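You operate a simulated robot arm through the tools that you are given. There is no shell and no other tool.

The job below is to be done with a simulated robot arm. You get a single attempt, and the scene is never put back.

JOB
Run the rig bolt up to 70 Nm, then back it out again.
Fine: no red lamp; reverse rocker off at the end; park the driver.

It is judged by the outcome, as a careful person would: the job done as asked, and still so three seconds after it is handed in. It fails if anything else is knocked over, pushed out of place, dropped, spilled or broken.

ROBOT AND FRAMES
A 6-joint arm with a two-finger gripper, fixed in place. Base frame: the origin is on the floor under the middle of its stand, x ahead of it, y to its left, z up; the work surface is at about z = 88. Lengths are in cm, angles in rad, forces in N, time in s.
It reaches about 103.8 cm from its shoulder. Its first joint turns from -2.897 to 2.897 rad. Payload 1.71 kg.
The tool frame sits at the grasp point between the pads (the TCP): z along the fingers, y along the line on which they close. The tips reach 2 cm beyond it. The gripper opens to 9.6 cm; its body begins 11.3 cm behind the TCP.
Orientation is that of the tool frame in the base frame, as a unit quaternion [w, x, y, z]. With the fingers straight down and closing along the base's y, the tool's x points along the base's -x, its y along +y and its z along -z.

CONTROLS
- The arm moves only by the tool send_rows. Its argument "rows" is a list of rows, each a list of 3 entries, a list of its own where there are three numbers: the shift along the base's x, y, z in cm, then the turn, a rotation vector about the base's x, y, z in rad, then the gripper command, from -1 (shut) to 1 (fully open), values between in proportion. In form: [[[dx, dy, dz], [ax, ay, az], gripper], ...]. A call has 1 to 20 rows; each row is the pose to reach, as a shift and turn from the pose commanded when the call began. Rows are played at 5 a second. More than 5 cm and 0.15 rad between two rows, or a gripper value outside its range, and nothing of the call is played. Where a pose cannot be reached the arm comes as near as it can. A force on the tool above 50 N (or 10 N above the force at the start of the call, whichever is more), or a blocked arm, ends the call early, and 0.2 s more pass. Each finger travels about 4.5 cm/s and halts on what it meets, pressing with about 25 N; the grip force reading is that of the motor and also rises with nothing between the fingers. The clock runs only during rows and for 0.2 s after the last one: add rows that repeat a pose to give the fingers time. It gives the time, the measured TCP pose, the force on the tool (base axes), the opening and the grip force at its end, in the units of the frame above (readings bear some noise), with the torque about the TCP (base axes, N m) and any sound that the robot's microphone picked up.
- Cameras (640 x 400 px; columns grow to the right, rows downward): "scene" is fixed at [22, -65.09, 169.99]; the picture's right is [0.53, -0.85, 0.00], its down [-0.70, -0.44, -0.56] and it looks along [0.47, 0.29, -0.83] (base axes); focal length 364 px, centre (320, 200). "wrist" rides on the gripper at [6.6, 1.4, -14.5] in the tool frame; the picture's right is [-0.21, 0.98, 0.00], its down [-0.88, -0.18, -0.45] and it looks along [-0.44, -0.09, 0.90] (tool axes); focal length 275 px, centre (320, 200). There is no depth. A picture from a camera that has moved, and an enlarged one, comes with that camera's place and axes in the base frame and with its lens.
- camera(camera): a new picture of that camera. No time passes.
- move_column(by): moves the trunk up (or, below 0, down) by that many cm; the arm rides with it, the base frame stays. It gives what a move gives, with no picture.
- close_up(camera, box): a new picture of the part [left, top, right, bottom] of that camera's present view, enlarged. No time passes.
- finish_job(): hands the job in; it is judged then, once.

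Places have to be worked out from the pictures, the camera data and where the tool is seen. Open the gripper and draw the arm clear of the work before you hand the job in, unless the task says otherwise.

The tools are called after ">>>" by a JSON object that holds its "op" and its "data". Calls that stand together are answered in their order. send_rows: Moves the arm, as the interface text tells. Its arguments: {"type":"object","properties":{"rows":{"type":"array","items":{"type":"array"}}},"required":["rows"]} The other tools are called the same way: move_column (by) moves the trunk up or down; camera (camera) takes a picture; close_up (camera, box) takes an enlarged picture of a part of a camera's view; finish_job () hands the job in.

At the start:

```text
time: 0.0
position: [43.47, -32.19, 129.72]
tcp_rot: [-0.001, 0.0, 1.0, 0.001]
contact_force: [0.2, -0.9, 0.3]
torque: [-0.02, 0.0, -0.01]
opening: 9.62
gripper_force: 0.1
trunk travel left (down, up): [-27.5, 11.5]
```

scene: 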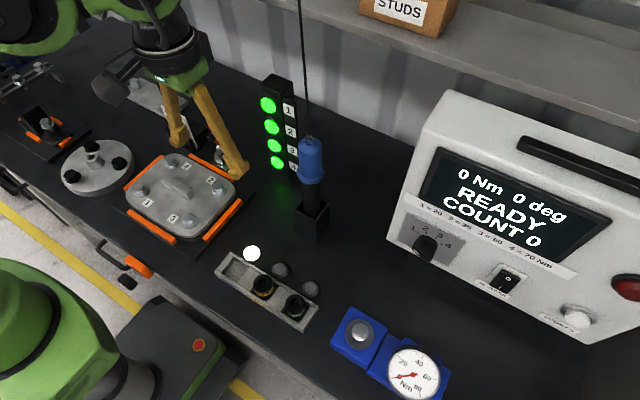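
wrist: 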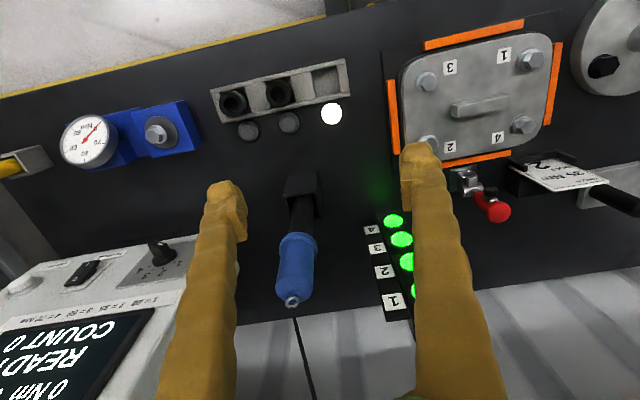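

The scene shows a controller with a selector (4 = 70 Nm), a reverse rocker, the hanging blue driver in a holster, a socket tray, and a blue rig with a gauge. I'll look closer at each before moving.

>>> {"op": "close_up", "data": {"camera": "scene", "box": [380, 90, 640, 340]}}

>>> {"op": "close_up", "data": {"camera": "scene", "box": [200, 220, 460, 400]}}

>>> {"op": "close_up", "data": {"camera": "scene", "box": [230, 60, 390, 260]}}

>>> {"op": "close_up", "data": {"camera": "scene", "box": [0, 50, 260, 300]}}

>>> {"op": "close_up", "data": {"camera": "wrist", "box": [0, 60, 360, 400]}}

```text
1.60 times, centred on (510, 215) of scene
camera zoom: at [22.0, -65.09, 169.99], right [0.53, -0.85, 0.0], down [-0.7, -0.44, -0.56], along [0.47, 0.29, -0.83], focal length 582 px, centre (16, 176)
```

zoom: 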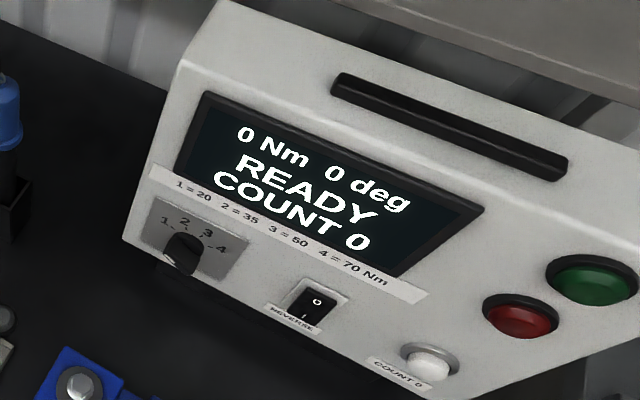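

```text
2.22 times, centred on (330, 310) of scene
camera zoom: at [22.0, -65.09, 169.99], right [0.53, -0.85, 0.0], down [-0.7, -0.44, -0.56], along [0.47, 0.29, -0.83], focal length 809 px, centre (298, -44)
```

zoom: 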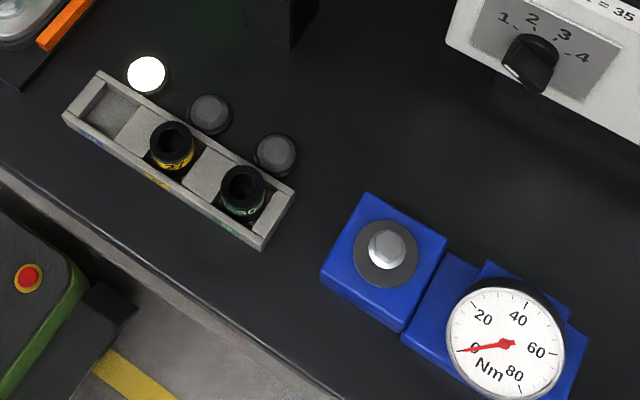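

```text
2.00 times, centred on (310, 160) of scene
camera zoom: at [22.0, -65.09, 169.99], right [0.53, -0.85, 0.0], down [-0.7, -0.44, -0.56], along [0.47, 0.29, -0.83], focal length 728 px, centre (340, 280)
```

zoom: 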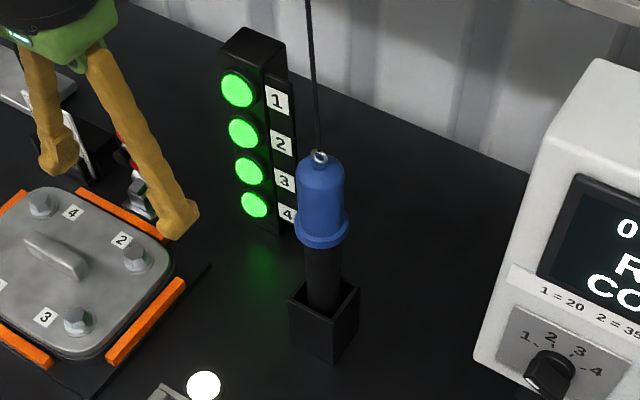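

```text
1.60 times, centred on (130, 175) of scene
camera zoom: at [22.0, -65.09, 169.99], right [0.53, -0.85, 0.0], down [-0.7, -0.44, -0.56], along [0.47, 0.29, -0.83], focal length 582 px, centre (624, 240)
```

zoom: 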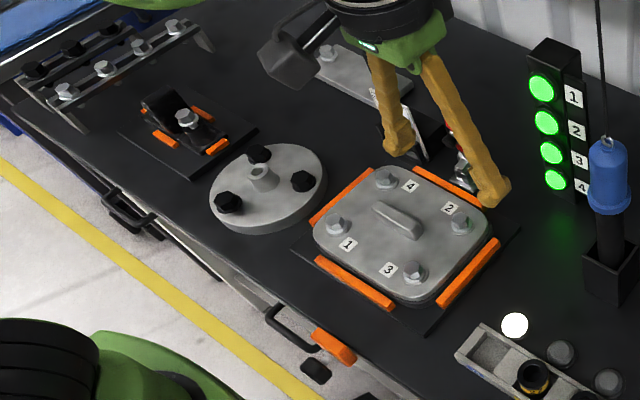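

```text
1.18 times, centred on (180, 230) of wrist
camera zoom: at [36.86, -30.9, 144.13], right [0.21, 0.98, 0.0], down [0.88, -0.18, 0.44], along [0.43, -0.09, -0.9], focal length 324 px, centre (485, 165)
```

zoom: 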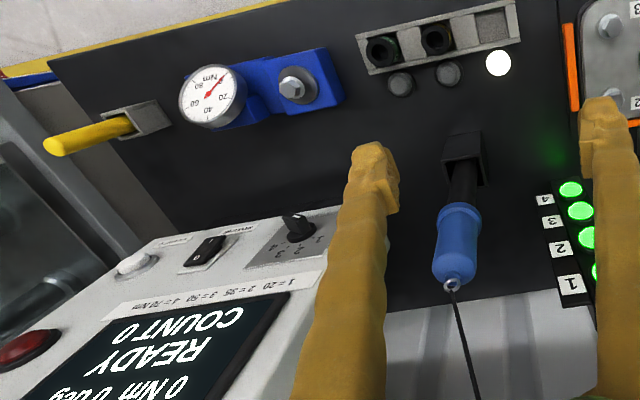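

I'll enlarge further on the selector knob, rocker, tray labels and the driver to read their states.

>>> {"op": "close_up", "data": {"camera": "scene", "box": [395, 200, 475, 270]}}

>>> {"op": "close_up", "data": {"camera": "scene", "box": [470, 250, 610, 340]}}

>>> {"op": "close_up", "data": {"camera": "scene", "box": [205, 235, 325, 335]}}

>>> {"op": "close_up", "data": {"camera": "scene", "box": [325, 300, 455, 400]}}

>>> {"op": "close_up", "data": {"camera": "wrist", "box": [200, 50, 360, 150]}}

>>> {"op": "close_up", "data": {"camera": "wrist", "box": [250, 160, 350, 320]}}

>>> {"op": "close_up", "data": {"camera": "wrist", "box": [40, 90, 220, 200]}}

>>> {"op": "close_up", "data": {"camera": "wrist", "box": [0, 220, 220, 320]}}

```text
5.71 times, centred on (435, 235) of scene
camera zoom: at [22.0, -65.09, 169.99], right [0.53, -0.85, 0.0], down [-0.7, -0.44, -0.56], along [0.47, 0.29, -0.83], focal length 2080 px, centre (-337, 0)
```

zoom: 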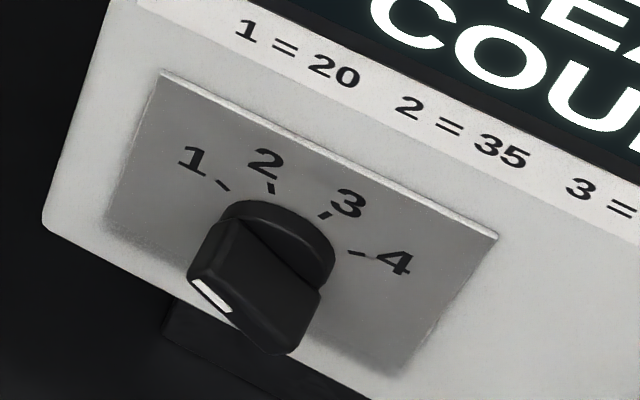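

```text
4.44 times, centred on (540, 295) of scene
camera zoom: at [22.0, -65.09, 169.99], right [0.53, -0.85, 0.0], down [-0.7, -0.44, -0.56], along [0.47, 0.29, -0.83], focal length 1618 px, centre (-658, -222)
```

zoom: 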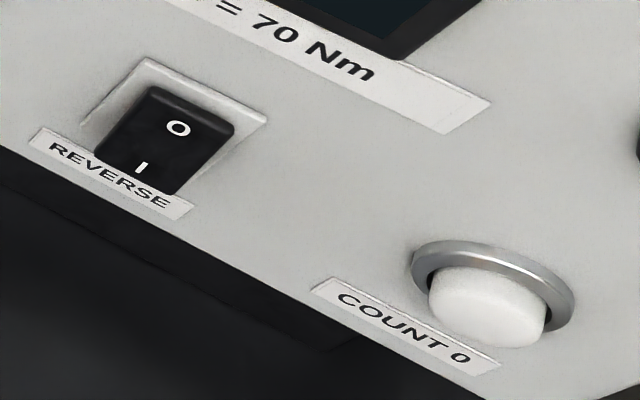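

```text
4.00 times, centred on (265, 285) of scene
camera zoom: at [22.0, -65.09, 169.99], right [0.53, -0.85, 0.0], down [-0.7, -0.44, -0.56], along [0.47, 0.29, -0.83], focal length 1456 px, centre (540, -140)
```

zoom: 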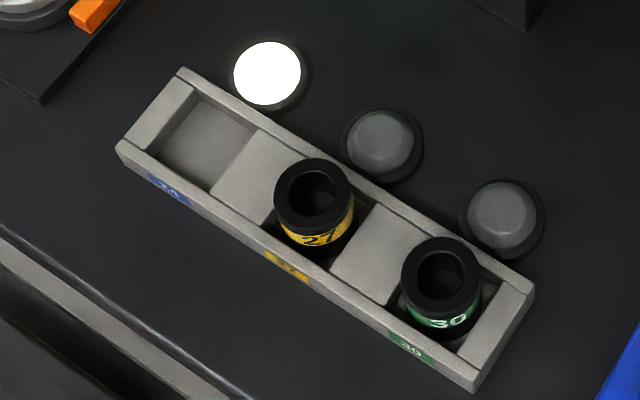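

```text
4.00 times, centred on (390, 350) of scene
camera zoom: at [22.0, -65.09, 169.99], right [0.53, -0.85, 0.0], down [-0.7, -0.44, -0.56], along [0.47, 0.29, -0.83], focal length 1456 px, centre (40, -400)
```

zoom: 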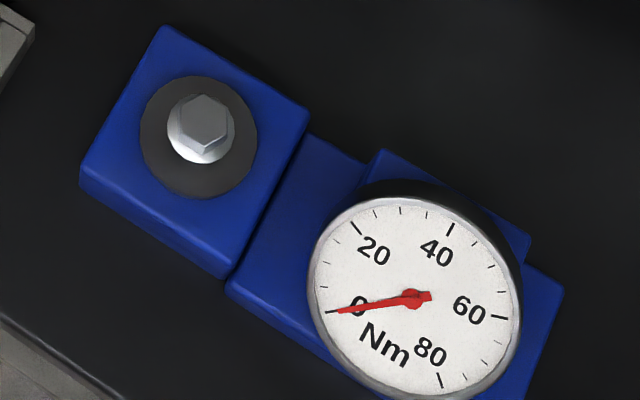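

```text
4.00 times, centred on (280, 100) of wrist
camera zoom: at [36.86, -30.9, 144.13], right [0.21, 0.98, 0.0], down [0.88, -0.18, 0.44], along [0.43, -0.09, -0.9], focal length 1101 px, centre (480, 600)
```

zoom: 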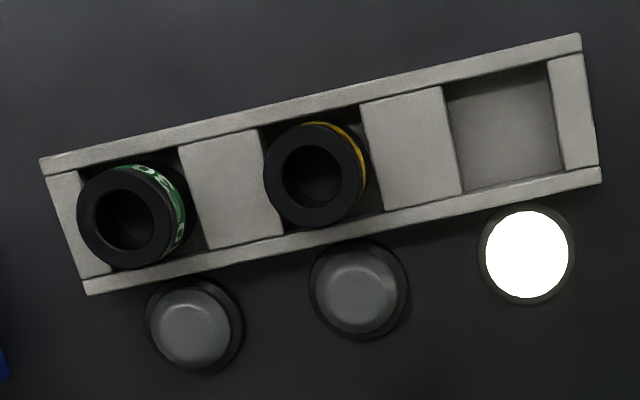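

```text
2.50 times, centred on (300, 240) of wrist
camera zoom: at [36.86, -30.9, 144.13], right [0.21, 0.98, 0.0], down [0.88, -0.18, 0.44], along [0.43, -0.09, -0.9], focal length 688 px, centre (370, 100)
```

zoom: 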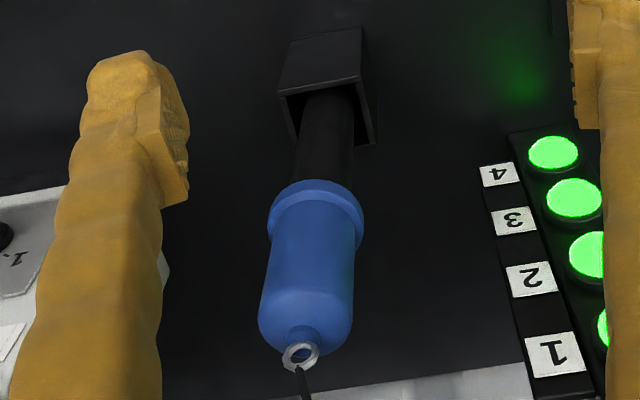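

```text
3.56 times, centred on (130, 145) of wrist
camera zoom: at [36.86, -30.9, 144.13], right [0.21, 0.98, 0.0], down [0.88, -0.18, 0.44], along [0.43, -0.09, -0.9], focal length 979 px, centre (996, 396)
```

zoom: 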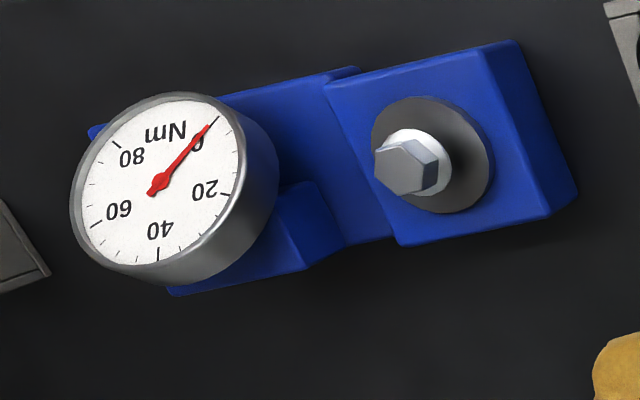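

```text
2.91 times, centred on (110, 270) of wrist
camera zoom: at [36.86, -30.9, 144.13], right [0.21, 0.98, 0.0], down [0.88, -0.18, 0.44], along [0.43, -0.09, -0.9], focal length 801 px, centre (931, -4)
```

zoom: 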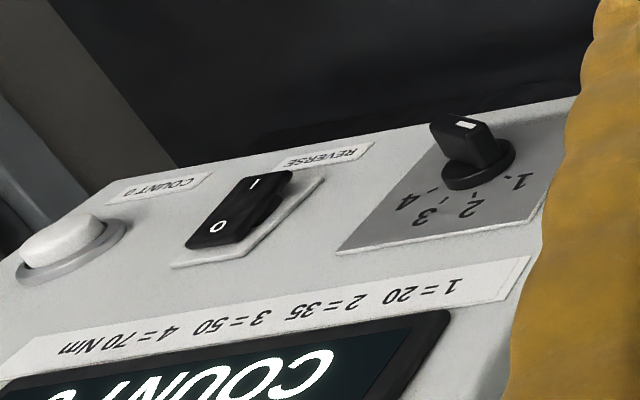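

The driver may carry the missing 24 mm socket (blue slot empty, lamp lit). I need to size the rig bolt head, and read the knob and driver more clearly, so I'll enlarge more strongly.

>>> {"op": "close_up", "data": {"camera": "scene", "box": [340, 315, 388, 345]}}

>>> {"op": "close_up", "data": {"camera": "scene", "box": [240, 265, 320, 325]}}

>>> {"op": "close_up", "data": {"camera": "scene", "box": [285, 125, 345, 245]}}

>>> {"op": "close_up", "data": {"camera": "wrist", "box": [130, 110, 190, 155]}}

>>> {"op": "close_up", "data": {"camera": "wrist", "box": [120, 235, 200, 290]}}

>>> {"op": "close_up", "data": {"camera": "wrist", "box": [400, 20, 580, 160]}}

>>> {"op": "close_up", "data": {"camera": "wrist", "box": [440, 140, 640, 240]}}

```text
13.33 times, centred on (364, 330) of scene
camera zoom: at [22.0, -65.09, 169.99], right [0.53, -0.85, 0.0], down [-0.7, -0.44, -0.56], along [0.47, 0.29, -0.83], focal length 4854 px, centre (-267, -1533)
```

zoom: 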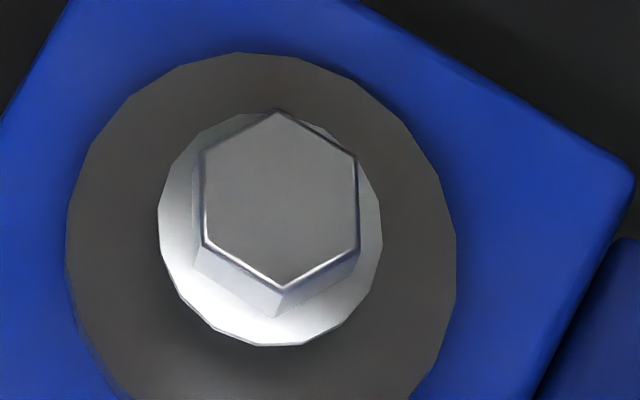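

```text
6.67 times, centred on (280, 295) of scene
camera zoom: at [22.0, -65.09, 169.99], right [0.53, -0.85, 0.0], down [-0.7, -0.44, -0.56], along [0.47, 0.29, -0.83], focal length 2427 px, centre (587, -433)
```

zoom: 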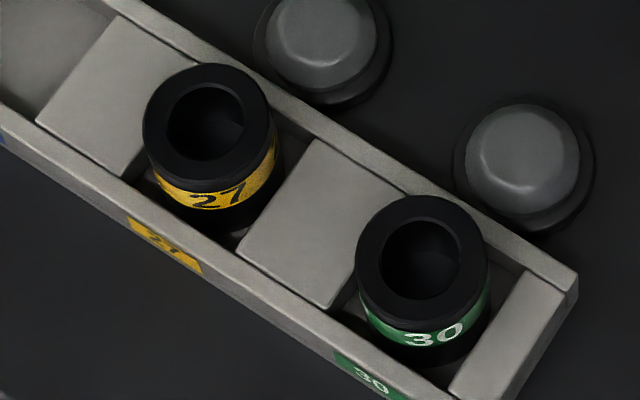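

```text
3.33 times, centred on (315, 185) of scene
camera zoom: at [22.0, -65.09, 169.99], right [0.53, -0.85, 0.0], down [-0.7, -0.44, -0.56], along [0.47, 0.29, -0.83], focal length 1214 px, centre (337, 250)
```

zoom: 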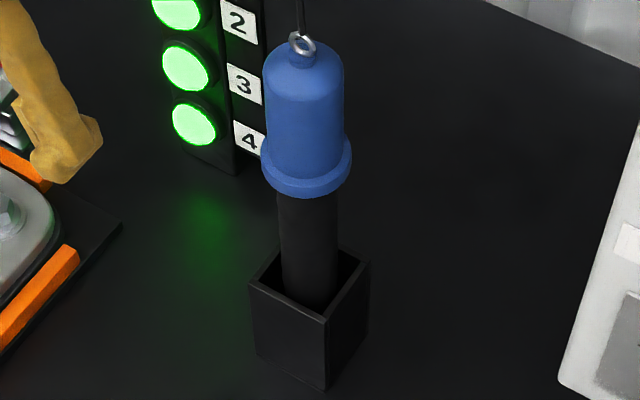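

```text
8.89 times, centred on (160, 132) of wrist
camera zoom: at [36.86, -30.9, 144.13], right [0.21, 0.98, 0.0], down [0.88, -0.18, 0.44], along [0.43, -0.09, -0.9], focal length 2447 px, centre (1742, 800)
```

zoom: 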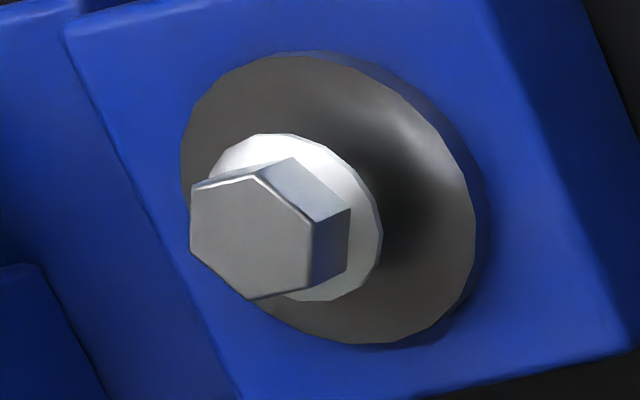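

```text
7.27 times, centred on (160, 262) of wrist
camera zoom: at [36.86, -30.9, 144.13], right [0.21, 0.98, 0.0], down [0.88, -0.18, 0.44], along [0.43, -0.09, -0.9], focal length 2002 px, centre (1484, -254)
```

zoom: 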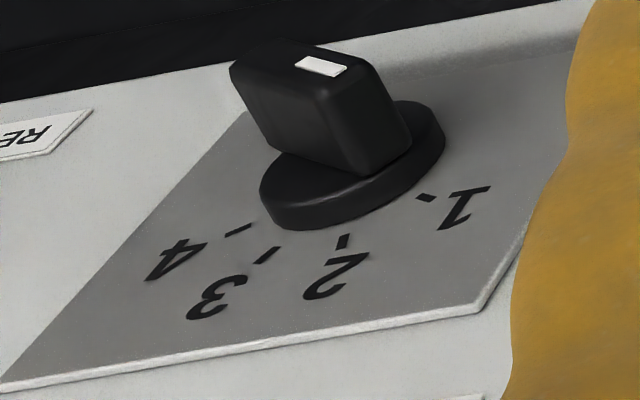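

```text
2.86 times, centred on (490, 90) of wrist
camera zoom: at [36.86, -30.9, 144.13], right [0.21, 0.98, 0.0], down [0.88, -0.18, 0.44], along [0.43, -0.09, -0.9], focal length 786 px, centre (-166, 514)
```

zoom: 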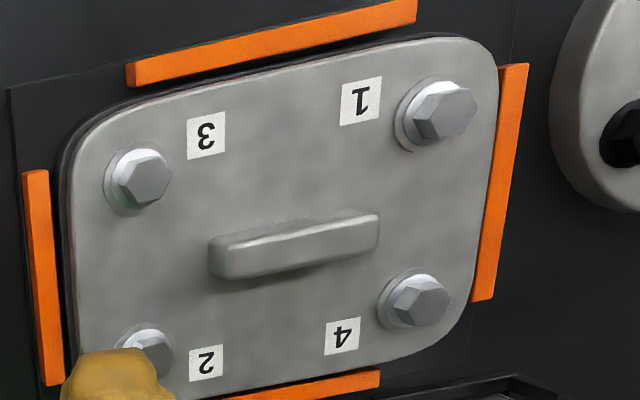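

```text
3.20 times, centred on (540, 190) of wrist
camera zoom: at [36.86, -30.9, 144.13], right [0.21, 0.98, 0.0], down [0.88, -0.18, 0.44], along [0.43, -0.09, -0.9], focal length 881 px, centre (-384, 232)
```

zoom: 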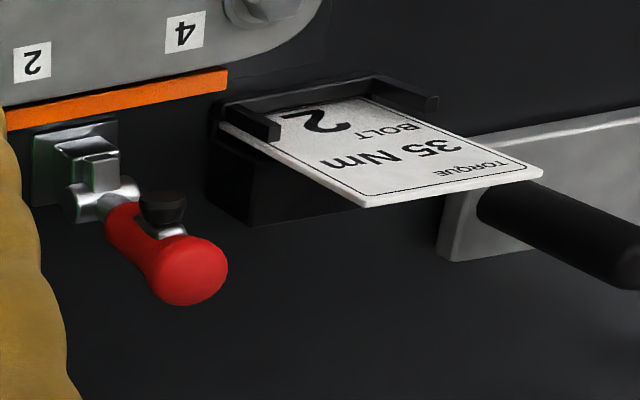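

The knob's white mark points at 1 (20 Nm), the rocker looks off, and the rig bolt measures about 24 mm across flats at roughly (42, -62, 96). The panel seems almost vertical, near x = 62, so I'll tilt the tool forward and back off toward the panel to see it square on.

>>> {"op": "send_rows", "data": {"rows": [[[-1, -2, 0], [0, -0.14, 0], 1], [[-2, -5, 0], [0, -0.28, 0], 1], [[-3, -8, 0], [0, -0.42, 0], 1], [[-4, -11, 0], [0, -0.56, 0], 1], [[-5, -14, 0], [0, -0.7, 0], 1], [[-6, -17, 0], [0, -0.84, 0], 1], [[-7, -20, 0], [0, -0.98, 0], 1], [[-8, -22, 0], [0, -1.12, 0], 1], [[-9, -24, 0], [0, -1.2, 0], 1], [[-9, -24, 0], [0, -1.2, 0], 1]]}}

>>> {"op": "camera", "data": {"camera": "wrist"}}

>>> {"op": "camera", "data": {"camera": "scene"}}

```text
time: 2.2
position: [32.56, -56.23, 130.25]
tcp_rot: [0.571, 0.0, 0.821, -0.001]
contact_force: [0.2, -0.2, 0.7]
torque: [0.01, -0.01, 0.03]
opening: 9.58
gripper_force: 0.0
trunk travel left (down, up): [-27.5, 11.5]
```

```text
taken
camera wrist: at [16.59, -54.85, 129.12], right [0.07, 0.98, 0.19], down [-0.11, -0.18, 0.98], along [0.99, -0.09, 0.1], focal length 275 px, centre (320, 200)
```

wrist: 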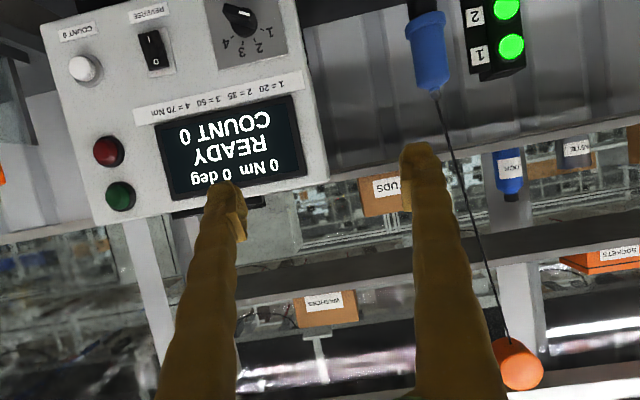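

```text
taken
```

scene: 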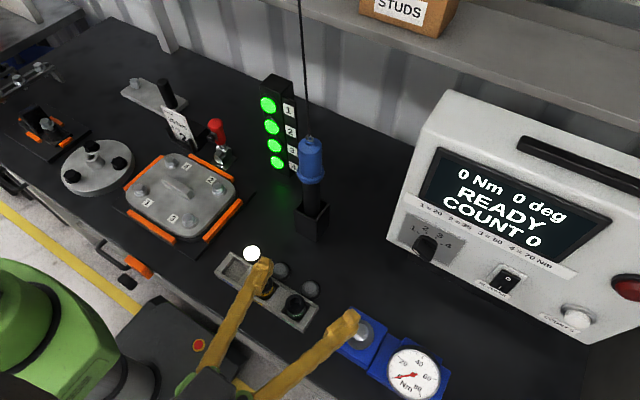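

The panel is nearly vertical and faces -x with a slight backward tilt. I'll enlarge the knob, rocker and driver from this squarer view.

>>> {"op": "close_up", "data": {"camera": "wrist", "box": [200, 0, 300, 70]}}

>>> {"op": "close_up", "data": {"camera": "wrist", "box": [40, 0, 320, 220]}}

>>> {"op": "close_up", "data": {"camera": "wrist", "box": [370, 0, 530, 120]}}

>>> {"op": "close_up", "data": {"camera": "wrist", "box": [120, 15, 190, 85]}}

```text
5.71 times, centred on (250, 35) of wrist
camera zoom: at [16.59, -54.85, 129.12], right [0.07, 0.98, 0.19], down [-0.11, -0.18, 0.98], along [0.99, -0.09, 0.1], focal length 1573 px, centre (720, 1143)
```

zoom: 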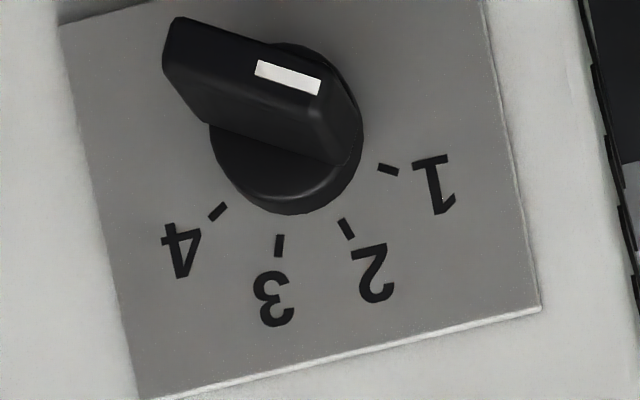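

```text
1.82 times, centred on (180, 110) of wrist
camera zoom: at [16.59, -54.85, 129.12], right [0.07, 0.98, 0.19], down [-0.11, -0.18, 0.98], along [0.99, -0.09, 0.1], focal length 500 px, centre (574, 364)
```

zoom: 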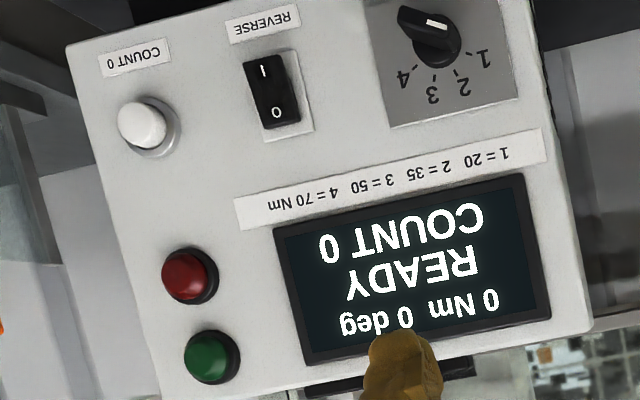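

```text
3.33 times, centred on (450, 60) of wrist
camera zoom: at [16.59, -54.85, 129.12], right [0.07, 0.98, 0.19], down [-0.11, -0.18, 0.98], along [0.99, -0.09, 0.1], focal length 918 px, centre (-113, 667)
```

zoom: 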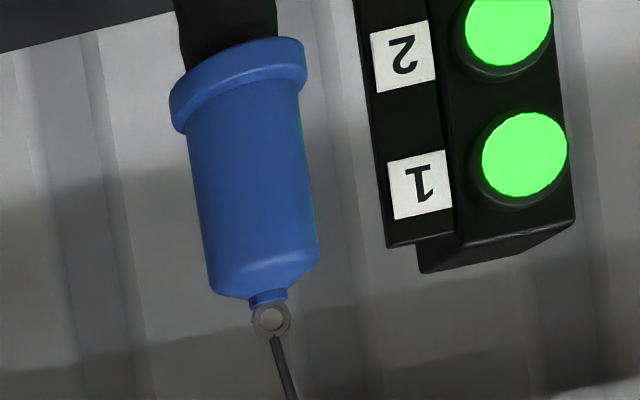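

```text
5.71 times, centred on (155, 50) of wrist
camera zoom: at [16.59, -54.85, 129.12], right [0.07, 0.98, 0.19], down [-0.11, -0.18, 0.98], along [0.99, -0.09, 0.1], focal length 1573 px, centre (1263, 1057)
```

zoom: 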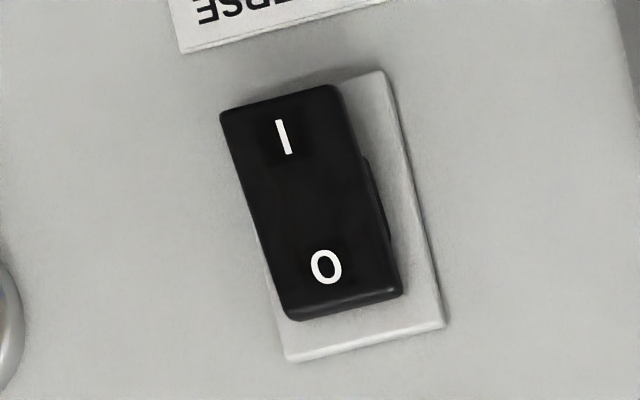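

Knob marks sit at about ±20° and ±60°, so going from 1 to 4 is a 120° clockwise turn about an axis through roughly (62.7, -65.8, 103.2). I'll move nearer at a safe standoff and square the tool to the panel (about 7° tilt).

>>> {"op": "send_rows", "data": {"rows": [[[3, -1.5, -3.5], [0, -0.06, 0], 0.5], [[6, -3, -7], [0, -0.12, 0], 0.5], [[9, -4.5, -10.5], [0, -0.18, 0], 0.5], [[12, -6, -14], [0, -0.236, 0], 0.5], [[12, -6, -14], [0, -0.236, 0], 0.5]]}}

>>> {"op": "camera", "data": {"camera": "wrist"}}

>>> {"op": "camera", "data": {"camera": "scene"}}

```text
time: 3.4
position: [44.57, -62.45, 116.06]
tcp_rot: [0.663, 0.0, 0.749, 0.0]
contact_force: [-0.3, 0.4, 0.1]
torque: [0.01, -0.06, 0.07]
opening: 7.2
gripper_force: 0.1
trunk travel left (down, up): [-27.5, 11.5]
```

```text
taken
camera wrist: at [29.38, -60.96, 111.32], right [0.03, 0.98, 0.2], down [-0.34, -0.18, 0.92], along [0.94, -0.09, 0.32], focal length 275 px, centre (320, 200)
```

wrist: 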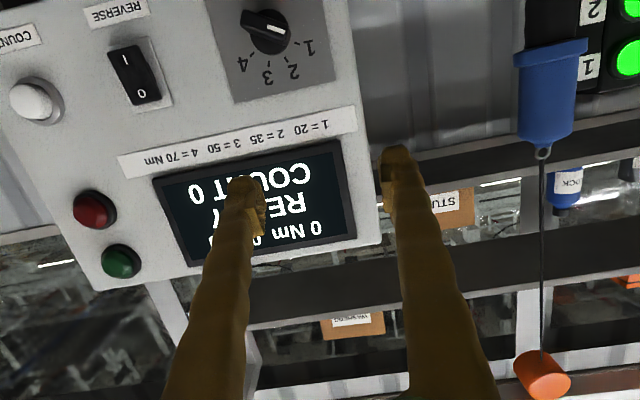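

```text
taken
```

scene: 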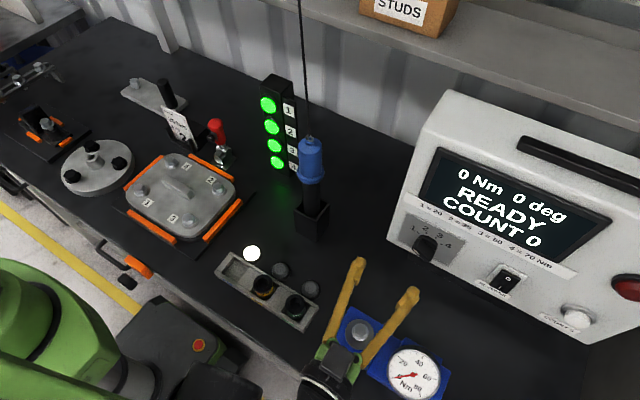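

This view is square and closer; I'll enlarge the knob, the rocker and the driver here to pin down their positions.

>>> {"op": "close_up", "data": {"camera": "wrist", "box": [200, 0, 360, 110]}}

>>> {"op": "close_up", "data": {"camera": "wrist", "box": [80, 0, 200, 120]}}

>>> {"op": "close_up", "data": {"camera": "wrist", "box": [480, 20, 640, 180]}}

```text
3.64 times, centred on (280, 55) of wrist
camera zoom: at [29.38, -60.96, 111.32], right [0.03, 0.98, 0.2], down [-0.34, -0.18, 0.92], along [0.94, -0.09, 0.32], focal length 1001 px, centre (466, 727)
```

zoom: 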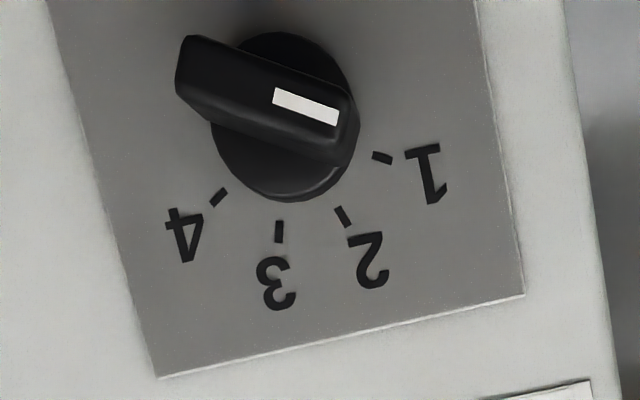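

```text
3.33 times, centred on (140, 60) of wrist
camera zoom: at [29.38, -60.96, 111.32], right [0.03, 0.98, 0.2], down [-0.34, -0.18, 0.92], along [0.94, -0.09, 0.32], focal length 918 px, centre (920, 667)
```

zoom: 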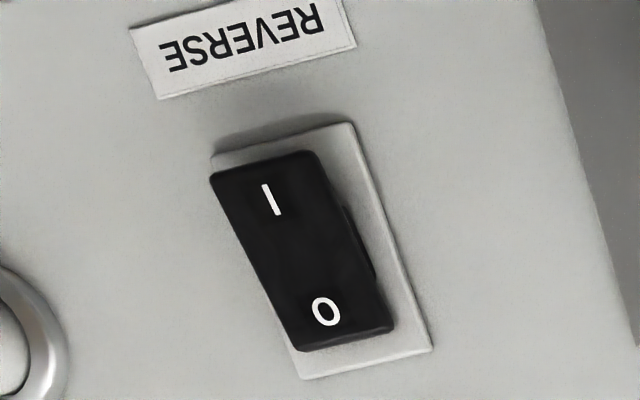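

```text
2.50 times, centred on (560, 100) of wrist
camera zoom: at [29.38, -60.96, 111.32], right [0.03, 0.98, 0.2], down [-0.34, -0.18, 0.92], along [0.94, -0.09, 0.32], focal length 688 px, centre (-280, 450)
```

zoom: 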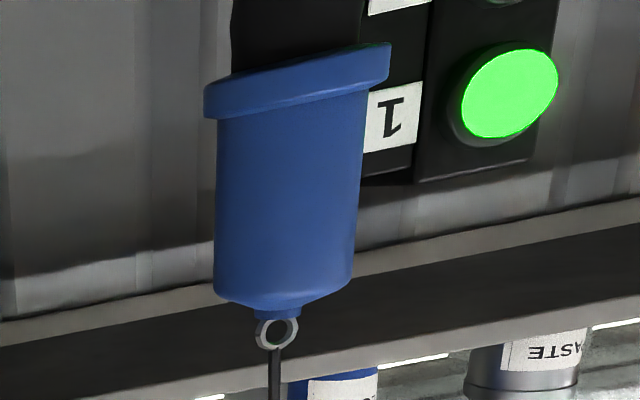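

The panel turns out vertical at x ≈ 62.75, with the knob axis at (62.7, -65.6, 103.45) and the rocker at (62.7, -81.3, 104.3). I'll level the tool, roll it 60° to match the bar, then tilt the wrist back along the bar so the hand stays above the rig.

>>> {"op": "send_rows", "data": {"rows": [[[1, 0, -1], [0, -0.06, 0], 0.5], [[2, 0, -2], [0, -0.121, 0], 0.5], [[3, 0, -3], [0, -0.121, 0], 0.5], [[3, 0, -3], [0, -0.121, 0], 0.5]]}}

>>> {"op": "send_rows", "data": {"rows": [[[0, 0, 0], [-0.14, 0, 0], 0.5], [[0, 0, 0], [-0.28, 0, 0], 0.5], [[0, 0, 0], [-0.42, 0, 0], 0.5], [[0, 0, 0], [-0.56, 0, 0], 0.5], [[0, 0, 0], [-0.7, 0, 0], 0.5], [[0, 0, 0], [-0.84, 0, 0], 0.5], [[0, 0, 0], [-0.98, 0, 0], 0.5], [[0, 0, 0], [-1.047, 0, 0], 0.5], [[0, 0, 0], [-1.047, 0, 0], 0.5]]}}

>>> {"op": "send_rows", "data": {"rows": [[[0, 0, 0], [0, 0.0625, -0.10825], 0.5], [[0, 0, 0], [0, 0.125, -0.2165], 0.5], [[0, 0, 0], [0, 0.1875, -0.32475], 0.5], [[0, 0, 0], [0, 0.25, -0.433], 0.5], [[0, 0, 0], [0, 0.25, -0.433], 0.5]]}}

>>> {"op": "camera", "data": {"camera": "wrist"}}

>>> {"op": "camera", "data": {"camera": "scene"}}

```text
time: 4.4
position: [47.48, -62.22, 113.12]
tcp_rot: [0.707, 0.001, 0.707, -0.001]
contact_force: [-0.6, 0.9, 0.0]
torque: [-0.03, -0.01, 0.0]
opening: 7.18
gripper_force: 0.0
trunk travel left (down, up): [-27.5, 11.5]
```

```text
time: 6.4
position: [47.55, -62.25, 113.39]
tcp_rot: [0.612, -0.354, 0.612, -0.353]
contact_force: [0.2, 0.3, -0.5]
torque: [0.0, 0.0, 0.0]
opening: 7.21
gripper_force: 0.0
trunk travel left (down, up): [-27.5, 11.5]
```

```text
time: 7.6
position: [47.5, -62.26, 113.34]
tcp_rot: [0.441, -0.255, 0.745, -0.431]
contact_force: [-0.6, 0.4, 0.0]
torque: [-0.03, 0.0, -0.05]
opening: 7.22
gripper_force: 0.0
trunk travel left (down, up): [-27.5, 11.5]
```

```text
taken
camera wrist: at [31.66, -60.47, 112.67], right [0.1, 0.64, -0.76], down [0.03, 0.76, 0.65], along [0.99, -0.09, 0.06], focal length 275 px, centre (320, 200)
```

wrist: 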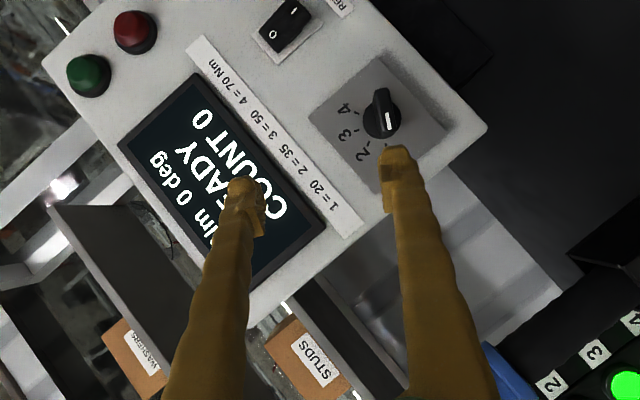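

```text
taken
```

scene: 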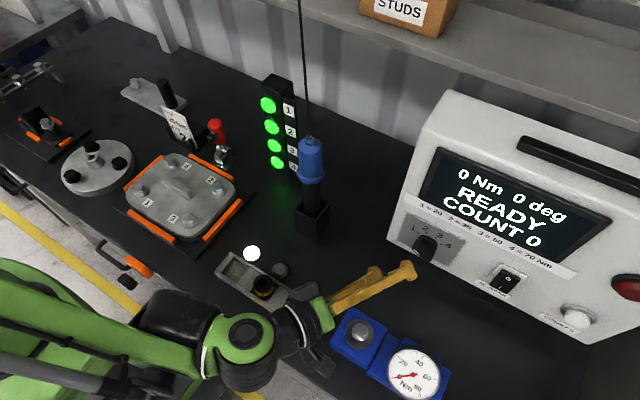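

The bar now lies in line with the gap between the fingers. I'll drop to the 8 cm standoff on the knob's approach line and check.

>>> {"op": "send_rows", "data": {"rows": [[[1.5, 0, -2.7], [0, 0, 0], 0.5], [[3, 0, -5.3], [0, 0, 0], 0.5], [[4.6, 0, -7.94], [0, 0, 0], 0.5], [[4.6, 0, -7.94], [0, 0, 0], 0.5]]}}

>>> {"op": "camera", "data": {"camera": "wrist"}}

>>> {"op": "camera", "data": {"camera": "scene"}}

```text
time: 8.6
position: [52.16, -62.38, 105.27]
tcp_rot: [0.442, -0.256, 0.745, -0.43]
contact_force: [0.6, -0.3, -0.3]
torque: [-0.01, 0.03, 0.0]
opening: 7.21
gripper_force: 0.2
trunk travel left (down, up): [-27.5, 11.5]
```

```text
taken
camera wrist: at [36.3, -60.61, 104.59], right [0.1, 0.65, -0.76], down [0.03, 0.76, 0.65], along [0.99, -0.09, 0.06], focal length 275 px, centre (320, 200)
```

wrist: 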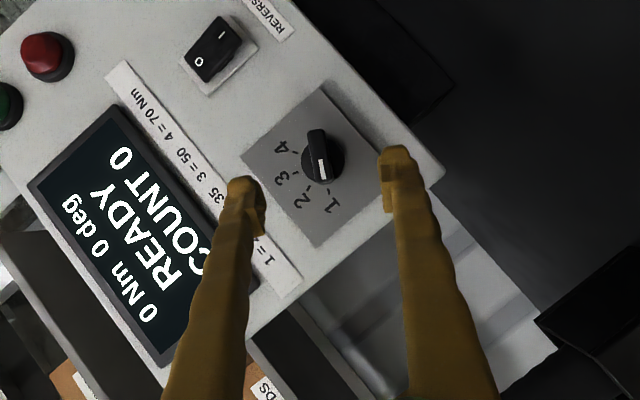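

```text
taken
```

scene: 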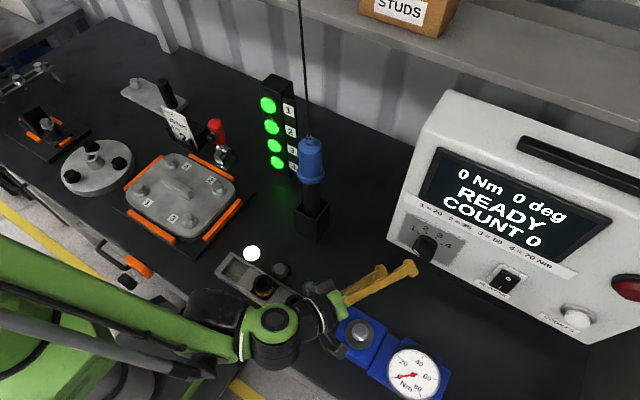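

The knob projects right where predicted between the fingers. I'll advance along the tool axis to the grasp point (59.1, -65.6, 103.45), still open.

>>> {"op": "send_rows", "data": {"rows": [[[1.74, -0.8, -0.46], [0, 0, 0], 0.5], [[3.47, -1.61, -0.91], [0, 0, 0], 0.5], [[5.2, -2.4, -1.37], [0, 0, 0], 0.5], [[6.2, -2.88, -1.63], [0, 0, 0], 0.5], [[6.94, -3.22, -1.82], [0, 0, 0], 0.5], [[6.94, -3.22, -1.82], [0, 0, 0], 0.5]]}}

>>> {"op": "camera", "data": {"camera": "wrist"}}

>>> {"op": "camera", "data": {"camera": "scene"}}

```text
time: 10.0
position: [59.05, -65.53, 103.5]
tcp_rot: [0.442, -0.255, 0.745, -0.429]
contact_force: [-0.3, -0.5, -0.5]
torque: [0.03, 0.01, -0.02]
opening: 7.2
gripper_force: 0.1
trunk travel left (down, up): [-27.5, 11.5]
```

```text
taken
camera wrist: at [43.21, -63.78, 102.86], right [0.1, 0.65, -0.76], down [0.03, 0.76, 0.65], along [0.99, -0.09, 0.06], focal length 275 px, centre (320, 200)
```

wrist: 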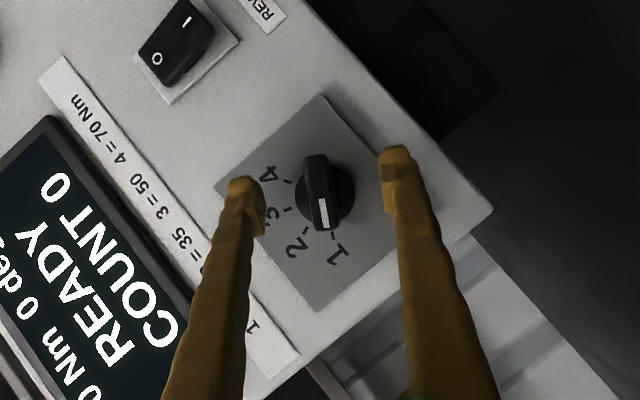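

```text
taken
```

scene: 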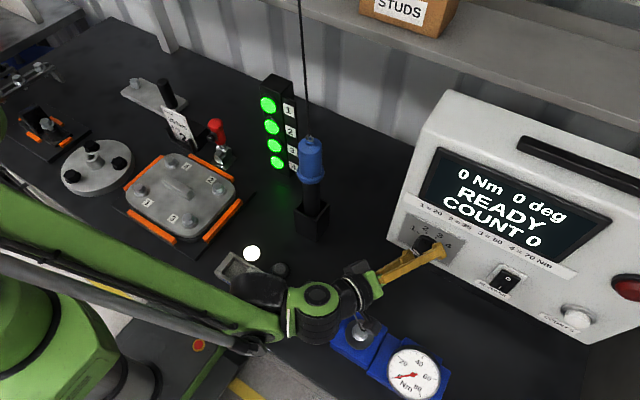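

The bar is centred between the pads with no contact yet, so I'll close on it.

>>> {"op": "send_rows", "data": {"rows": [[[0, 0, 0], [0, 0, 0], 0], [[0, 0, 0], [0, 0, 0], -0.4], [[0, 0, 0], [0, 0, 0], -0.7], [[0, 0, 0], [0, 0, 0], -1], [[0, 0, 0], [0, 0, 0], -1], [[0, 0, 0], [0, 0, 0], -1]]}}

>>> {"op": "close_up", "data": {"camera": "wrist", "box": [200, 90, 440, 290]}}

```text
time: 11.4
position: [58.95, -65.36, 103.49]
tcp_rot: [0.441, -0.256, 0.745, -0.429]
contact_force: [-2.1, 3.1, -5.0]
torque: [0.05, 0.03, 0.06]
opening: 1.51
gripper_force: 35.3
trunk travel left (down, up): [-27.5, 11.5]
```

```text
2.00 times, centred on (320, 190) of wrist
camera zoom: at [43.2, -63.76, 102.85], right [0.1, 0.65, -0.76], down [0.03, 0.76, 0.65], along [0.99, -0.09, 0.06], focal length 551 px, centre (320, 220)
```

zoom: 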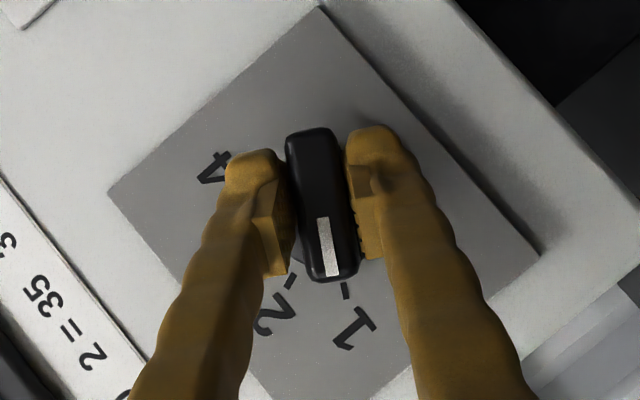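

It's gripped (1.5 cm thick bar) with little side load. I'll turn it clockwise 40° first (toward 2) and check.

>>> {"op": "send_rows", "data": {"rows": [[[0, 0, 0], [0.1, 0, 0], -1], [[0, 0, 0], [0.2, 0, 0], -1], [[0, 0, 0], [0.3, 0, 0], -1], [[0, 0, 0], [0.4, 0, 0], -1], [[0, 0, 0], [0.5, 0, 0], -1], [[0, 0, 0], [0.6, 0, 0], -1], [[0, 0, 0], [0.7, 0, 0], -1], [[0, 0, 0], [0.7, 0, 0], -1]]}}

>>> {"op": "camera", "data": {"camera": "wrist"}}

>>> {"op": "camera", "data": {"camera": "scene"}}

```text
time: 13.2
position: [59.06, -65.38, 103.57]
tcp_rot: [0.501, -0.088, 0.848, -0.149]
contact_force: [-3.1, 2.7, -7.7]
torque: [0.0, 0.09, 0.06]
opening: 1.54
gripper_force: 35.1
trunk travel left (down, up): [-27.5, 11.5]
```

```text
taken
camera wrist: at [43.2, -63.78, 104.11], right [0.1, 0.98, -0.16], down [0.03, 0.16, 0.99], along [0.99, -0.1, -0.01], focal length 275 px, centre (320, 200)
```

wrist: 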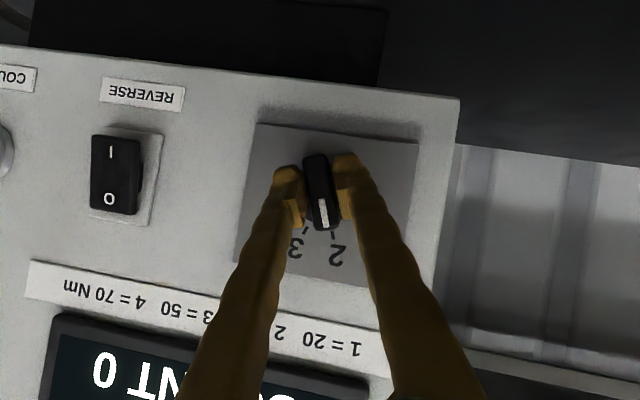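

```text
taken
```

scene: 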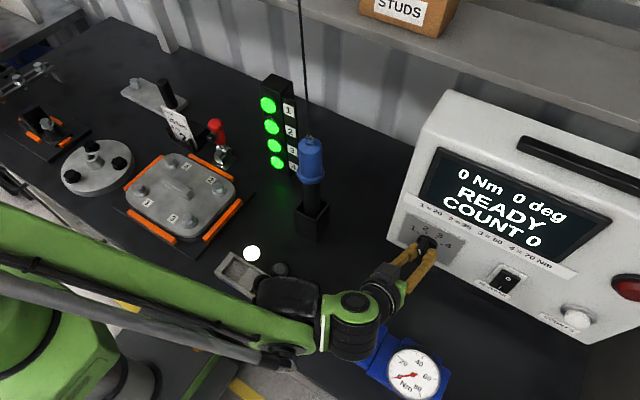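

The knob turned cleanly and now points at 2. I'll continue another 80° to position 4, with a couple of rows to settle.

>>> {"op": "send_rows", "data": {"rows": [[[0, 0, 0], [0.1, 0, 0], -1], [[0, 0, 0], [0.2, 0, 0], -1], [[0, 0, 0], [0.3, 0, 0], -1], [[0, 0, 0], [0.4, 0, 0], -1], [[0, 0, 0], [0.5, 0, 0], -1], [[0, 0, 0], [0.6, 0, 0], -1], [[0, 0, 0], [0.7, 0, 0], -1], [[0, 0, 0], [0.8, 0, 0], -1], [[0, 0, 0], [0.9, 0, 0], -1], [[0, 0, 0], [1.0, 0, 0], -1], [[0, 0, 0], [1.1, 0, 0], -1], [[0, 0, 0], [1.2, 0, 0], -1], [[0, 0, 0], [1.3, 0, 0], -1], [[0, 0, 0], [1.4, 0, 0], -1], [[0, 0, 0], [1.4, 0, 0], -1]]}}

>>> {"op": "camera", "data": {"camera": "wrist"}}

>>> {"op": "camera", "data": {"camera": "scene"}}

```text
time: 16.4
position: [58.97, -65.47, 103.56]
tcp_rot: [0.441, 0.256, 0.744, 0.432]
contact_force: [3.2, -4.5, 1.8]
torque: [-0.08, -0.01, 0.07]
opening: 1.5
gripper_force: 34.6
trunk travel left (down, up): [-27.5, 11.5]
```

```text
taken
camera wrist: at [43.19, -65.86, 105.24], right [0.1, 0.33, 0.94], down [0.03, -0.95, 0.33], along [0.99, 0.0, -0.1], focal length 275 px, centre (320, 200)
```

wrist: 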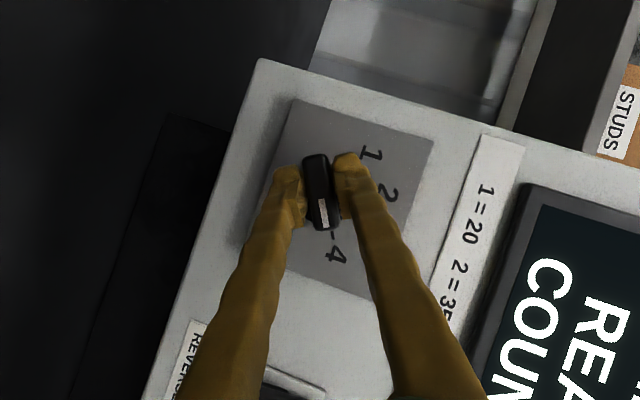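

```text
taken
```

scene: 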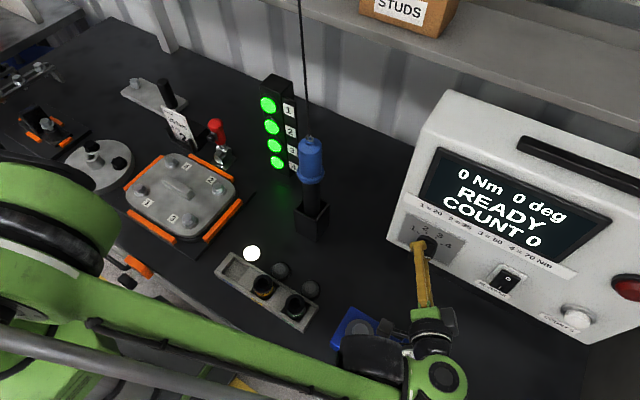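

The white mark is on tick 4. I'll check it enlarged, then open and back straight off along the tool axis.

>>> {"op": "close_up", "data": {"camera": "wrist", "box": [260, 130, 400, 280]}}

>>> {"op": "send_rows", "data": {"rows": [[[0, 0, 0], [0, 0, 0], -0.5], [[0, 0, 0], [0, 0, 0], 0.2], [[0, 0, 0], [0, 0, 0], 0.5], [[0, 0, 0], [0, 0, 0], 0.5], [[-1.5, -0.7, 0.4], [0, 0, 0], 0.5], [[-3.5, -1.65, 0.95], [0, 0, 0], 0.5], [[-7, -3.3, 1.9], [0, 0, 0], 0.5], [[-9, -3.3, 4.5], [0, 0, 0], 0.5], [[-9, -3.3, 4.5], [0, 0, 0], 0.5]]}}

>>> {"op": "camera", "data": {"camera": "wrist"}}

>>> {"op": "close_up", "data": {"camera": "scene", "box": [380, 90, 640, 340]}}

```text
2.67 times, centred on (330, 205) of wrist
camera zoom: at [43.19, -65.86, 105.24], right [0.1, 0.33, 0.94], down [0.03, -0.95, 0.33], along [0.99, 0.0, -0.1], focal length 734 px, centre (293, 187)
```

zoom: 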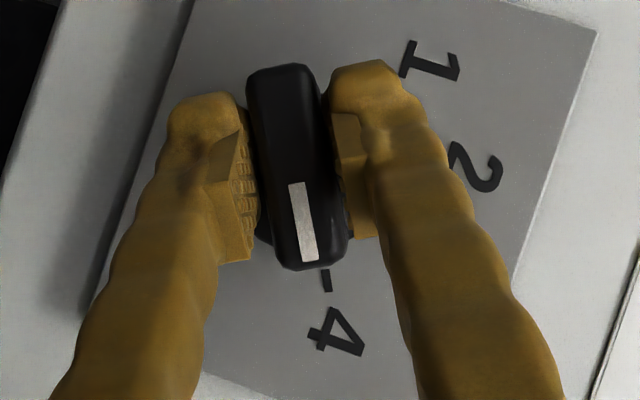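

```text
time: 18.4
position: [50.01, -68.69, 108.1]
tcp_rot: [0.441, 0.257, 0.743, 0.432]
contact_force: [0.2, 0.2, 0.8]
torque: [0.01, 0.01, -0.05]
opening: 7.23
gripper_force: 0.0
trunk travel left (down, up): [-27.5, 11.5]
```

```text
taken
camera wrist: at [34.13, -69.06, 109.86], right [0.1, 0.33, 0.94], down [0.03, -0.94, 0.33], along [0.99, 0.0, -0.1], focal length 275 px, centre (320, 200)
```

wrist: 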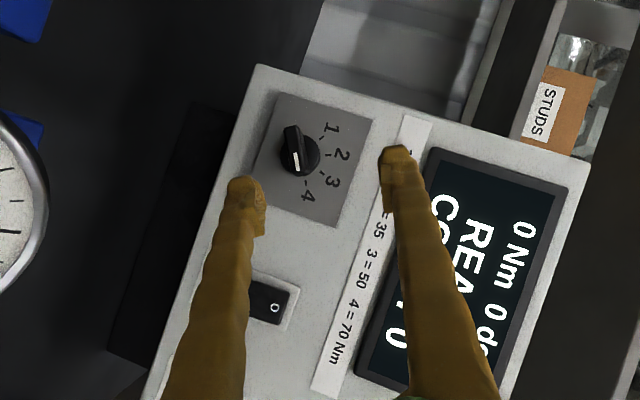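

```text
1.60 times, centred on (510, 215) of scene
camera zoom: at [22.0, -65.09, 169.99], right [0.53, -0.85, 0.0], down [-0.7, -0.44, -0.56], along [0.47, 0.29, -0.83], focal length 582 px, centre (16, 176)
```

zoom: 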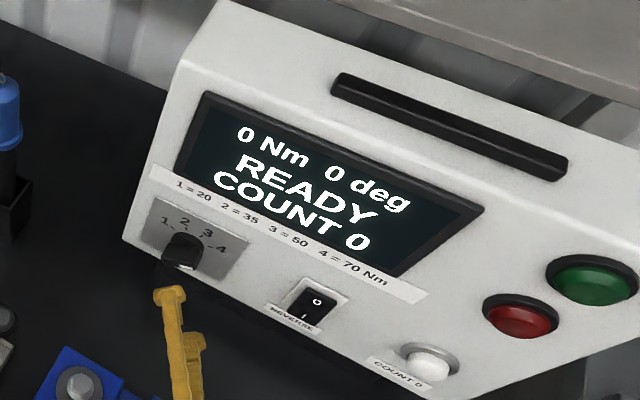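

The knob is on 4 (70 Nm) and the display still reads READY. Next I fetch the driver: I back off, undo the tilt and roll, then yaw the tool so it reaches the handle from the side, keeping the scene camera's view clear.

>>> {"op": "send_rows", "data": {"rows": [[[-1, 1, 2.5], [0, -0.062, -0.1085], 0.5], [[-2, 2, 5], [0, -0.124, -0.217], 0.5], [[-3, 3, 7.5], [0, -0.186, -0.3255], 0.5], [[-4, 4, 10], [0, -0.248, -0.434], 0.5], [[-4, 4, 10], [0, -0.248, -0.434], 0.5]]}}

>>> {"op": "send_rows", "data": {"rows": [[[-0.5, 2, 0.5], [-0.14, 0, 0], 0.7], [[-1, 4, 1], [-0.28, 0, 0], 0.9], [[-1.5, 6, 1.5], [-0.42, 0, 0], 1], [[-2, 8, 2], [-0.56, 0, 0], 1], [[-2.5, 10, 2.5], [-0.7, 0, 0], 1], [[-3, 12, 3], [-0.84, 0, 0], 1], [[-3.5, 14, 3.5], [-0.98, 0, 0], 1], [[-4, 16, 4], [-1.053, 0, 0], 1], [[-4, 16, 4], [-1.053, 0, 0], 1]]}}

>>> {"op": "send_rows", "data": {"rows": [[[-0.5, 3, 0], [0, 0, -0.14], 1], [[-1, 6, 0], [0, 0, -0.28], 1], [[-1.5, 9, 0], [0, 0, -0.42], 1], [[-2, 12, 0], [0, 0, -0.56], 1], [[-2, 15, 0], [0, 0, -0.7], 1], [[-2, 18, 0], [0, 0, -0.84], 1], [[-2, 20, 0], [0, 0, -0.87], 1], [[-2, 20, 0], [0, 0, -0.87], 1]]}}

>>> {"op": "camera", "data": {"camera": "wrist"}}

>>> {"op": "camera", "data": {"camera": "scene"}}

```text
time: 19.6
position: [46.07, -64.61, 118.16]
tcp_rot: [0.611, 0.356, 0.611, 0.355]
contact_force: [0.6, 0.8, -0.1]
torque: [0.02, 0.05, -0.04]
opening: 7.22
gripper_force: 0.2
trunk travel left (down, up): [-27.5, 11.5]
```

```text
time: 21.6
position: [42.06, -48.58, 122.07]
tcp_rot: [0.707, -0.001, 0.707, -0.001]
contact_force: [-0.4, 0.3, -0.7]
torque: [0.01, 0.02, -0.07]
opening: 9.6
gripper_force: 0.1
trunk travel left (down, up): [-27.5, 11.5]
```

```text
time: 23.4
position: [40.04, -28.8, 121.78]
tcp_rot: [0.64, 0.297, 0.642, -0.299]
contact_force: [-0.3, 0.7, 0.2]
torque: [0.02, 0.03, 0.01]
opening: 9.61
gripper_force: 0.1
trunk travel left (down, up): [-27.5, 11.5]
```

```text
taken
camera wrist: at [31.77, -16.74, 115.25], right [0.75, 0.63, 0.2], down [-0.43, 0.22, 0.88], along [0.51, -0.74, 0.43], focal length 275 px, centre (320, 200)
```

wrist: 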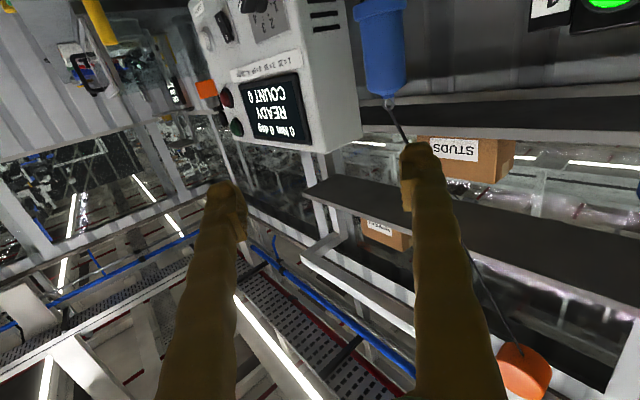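

```text
taken
```

scene: 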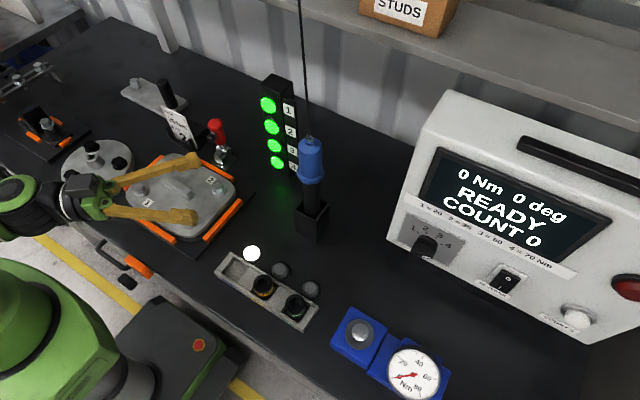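

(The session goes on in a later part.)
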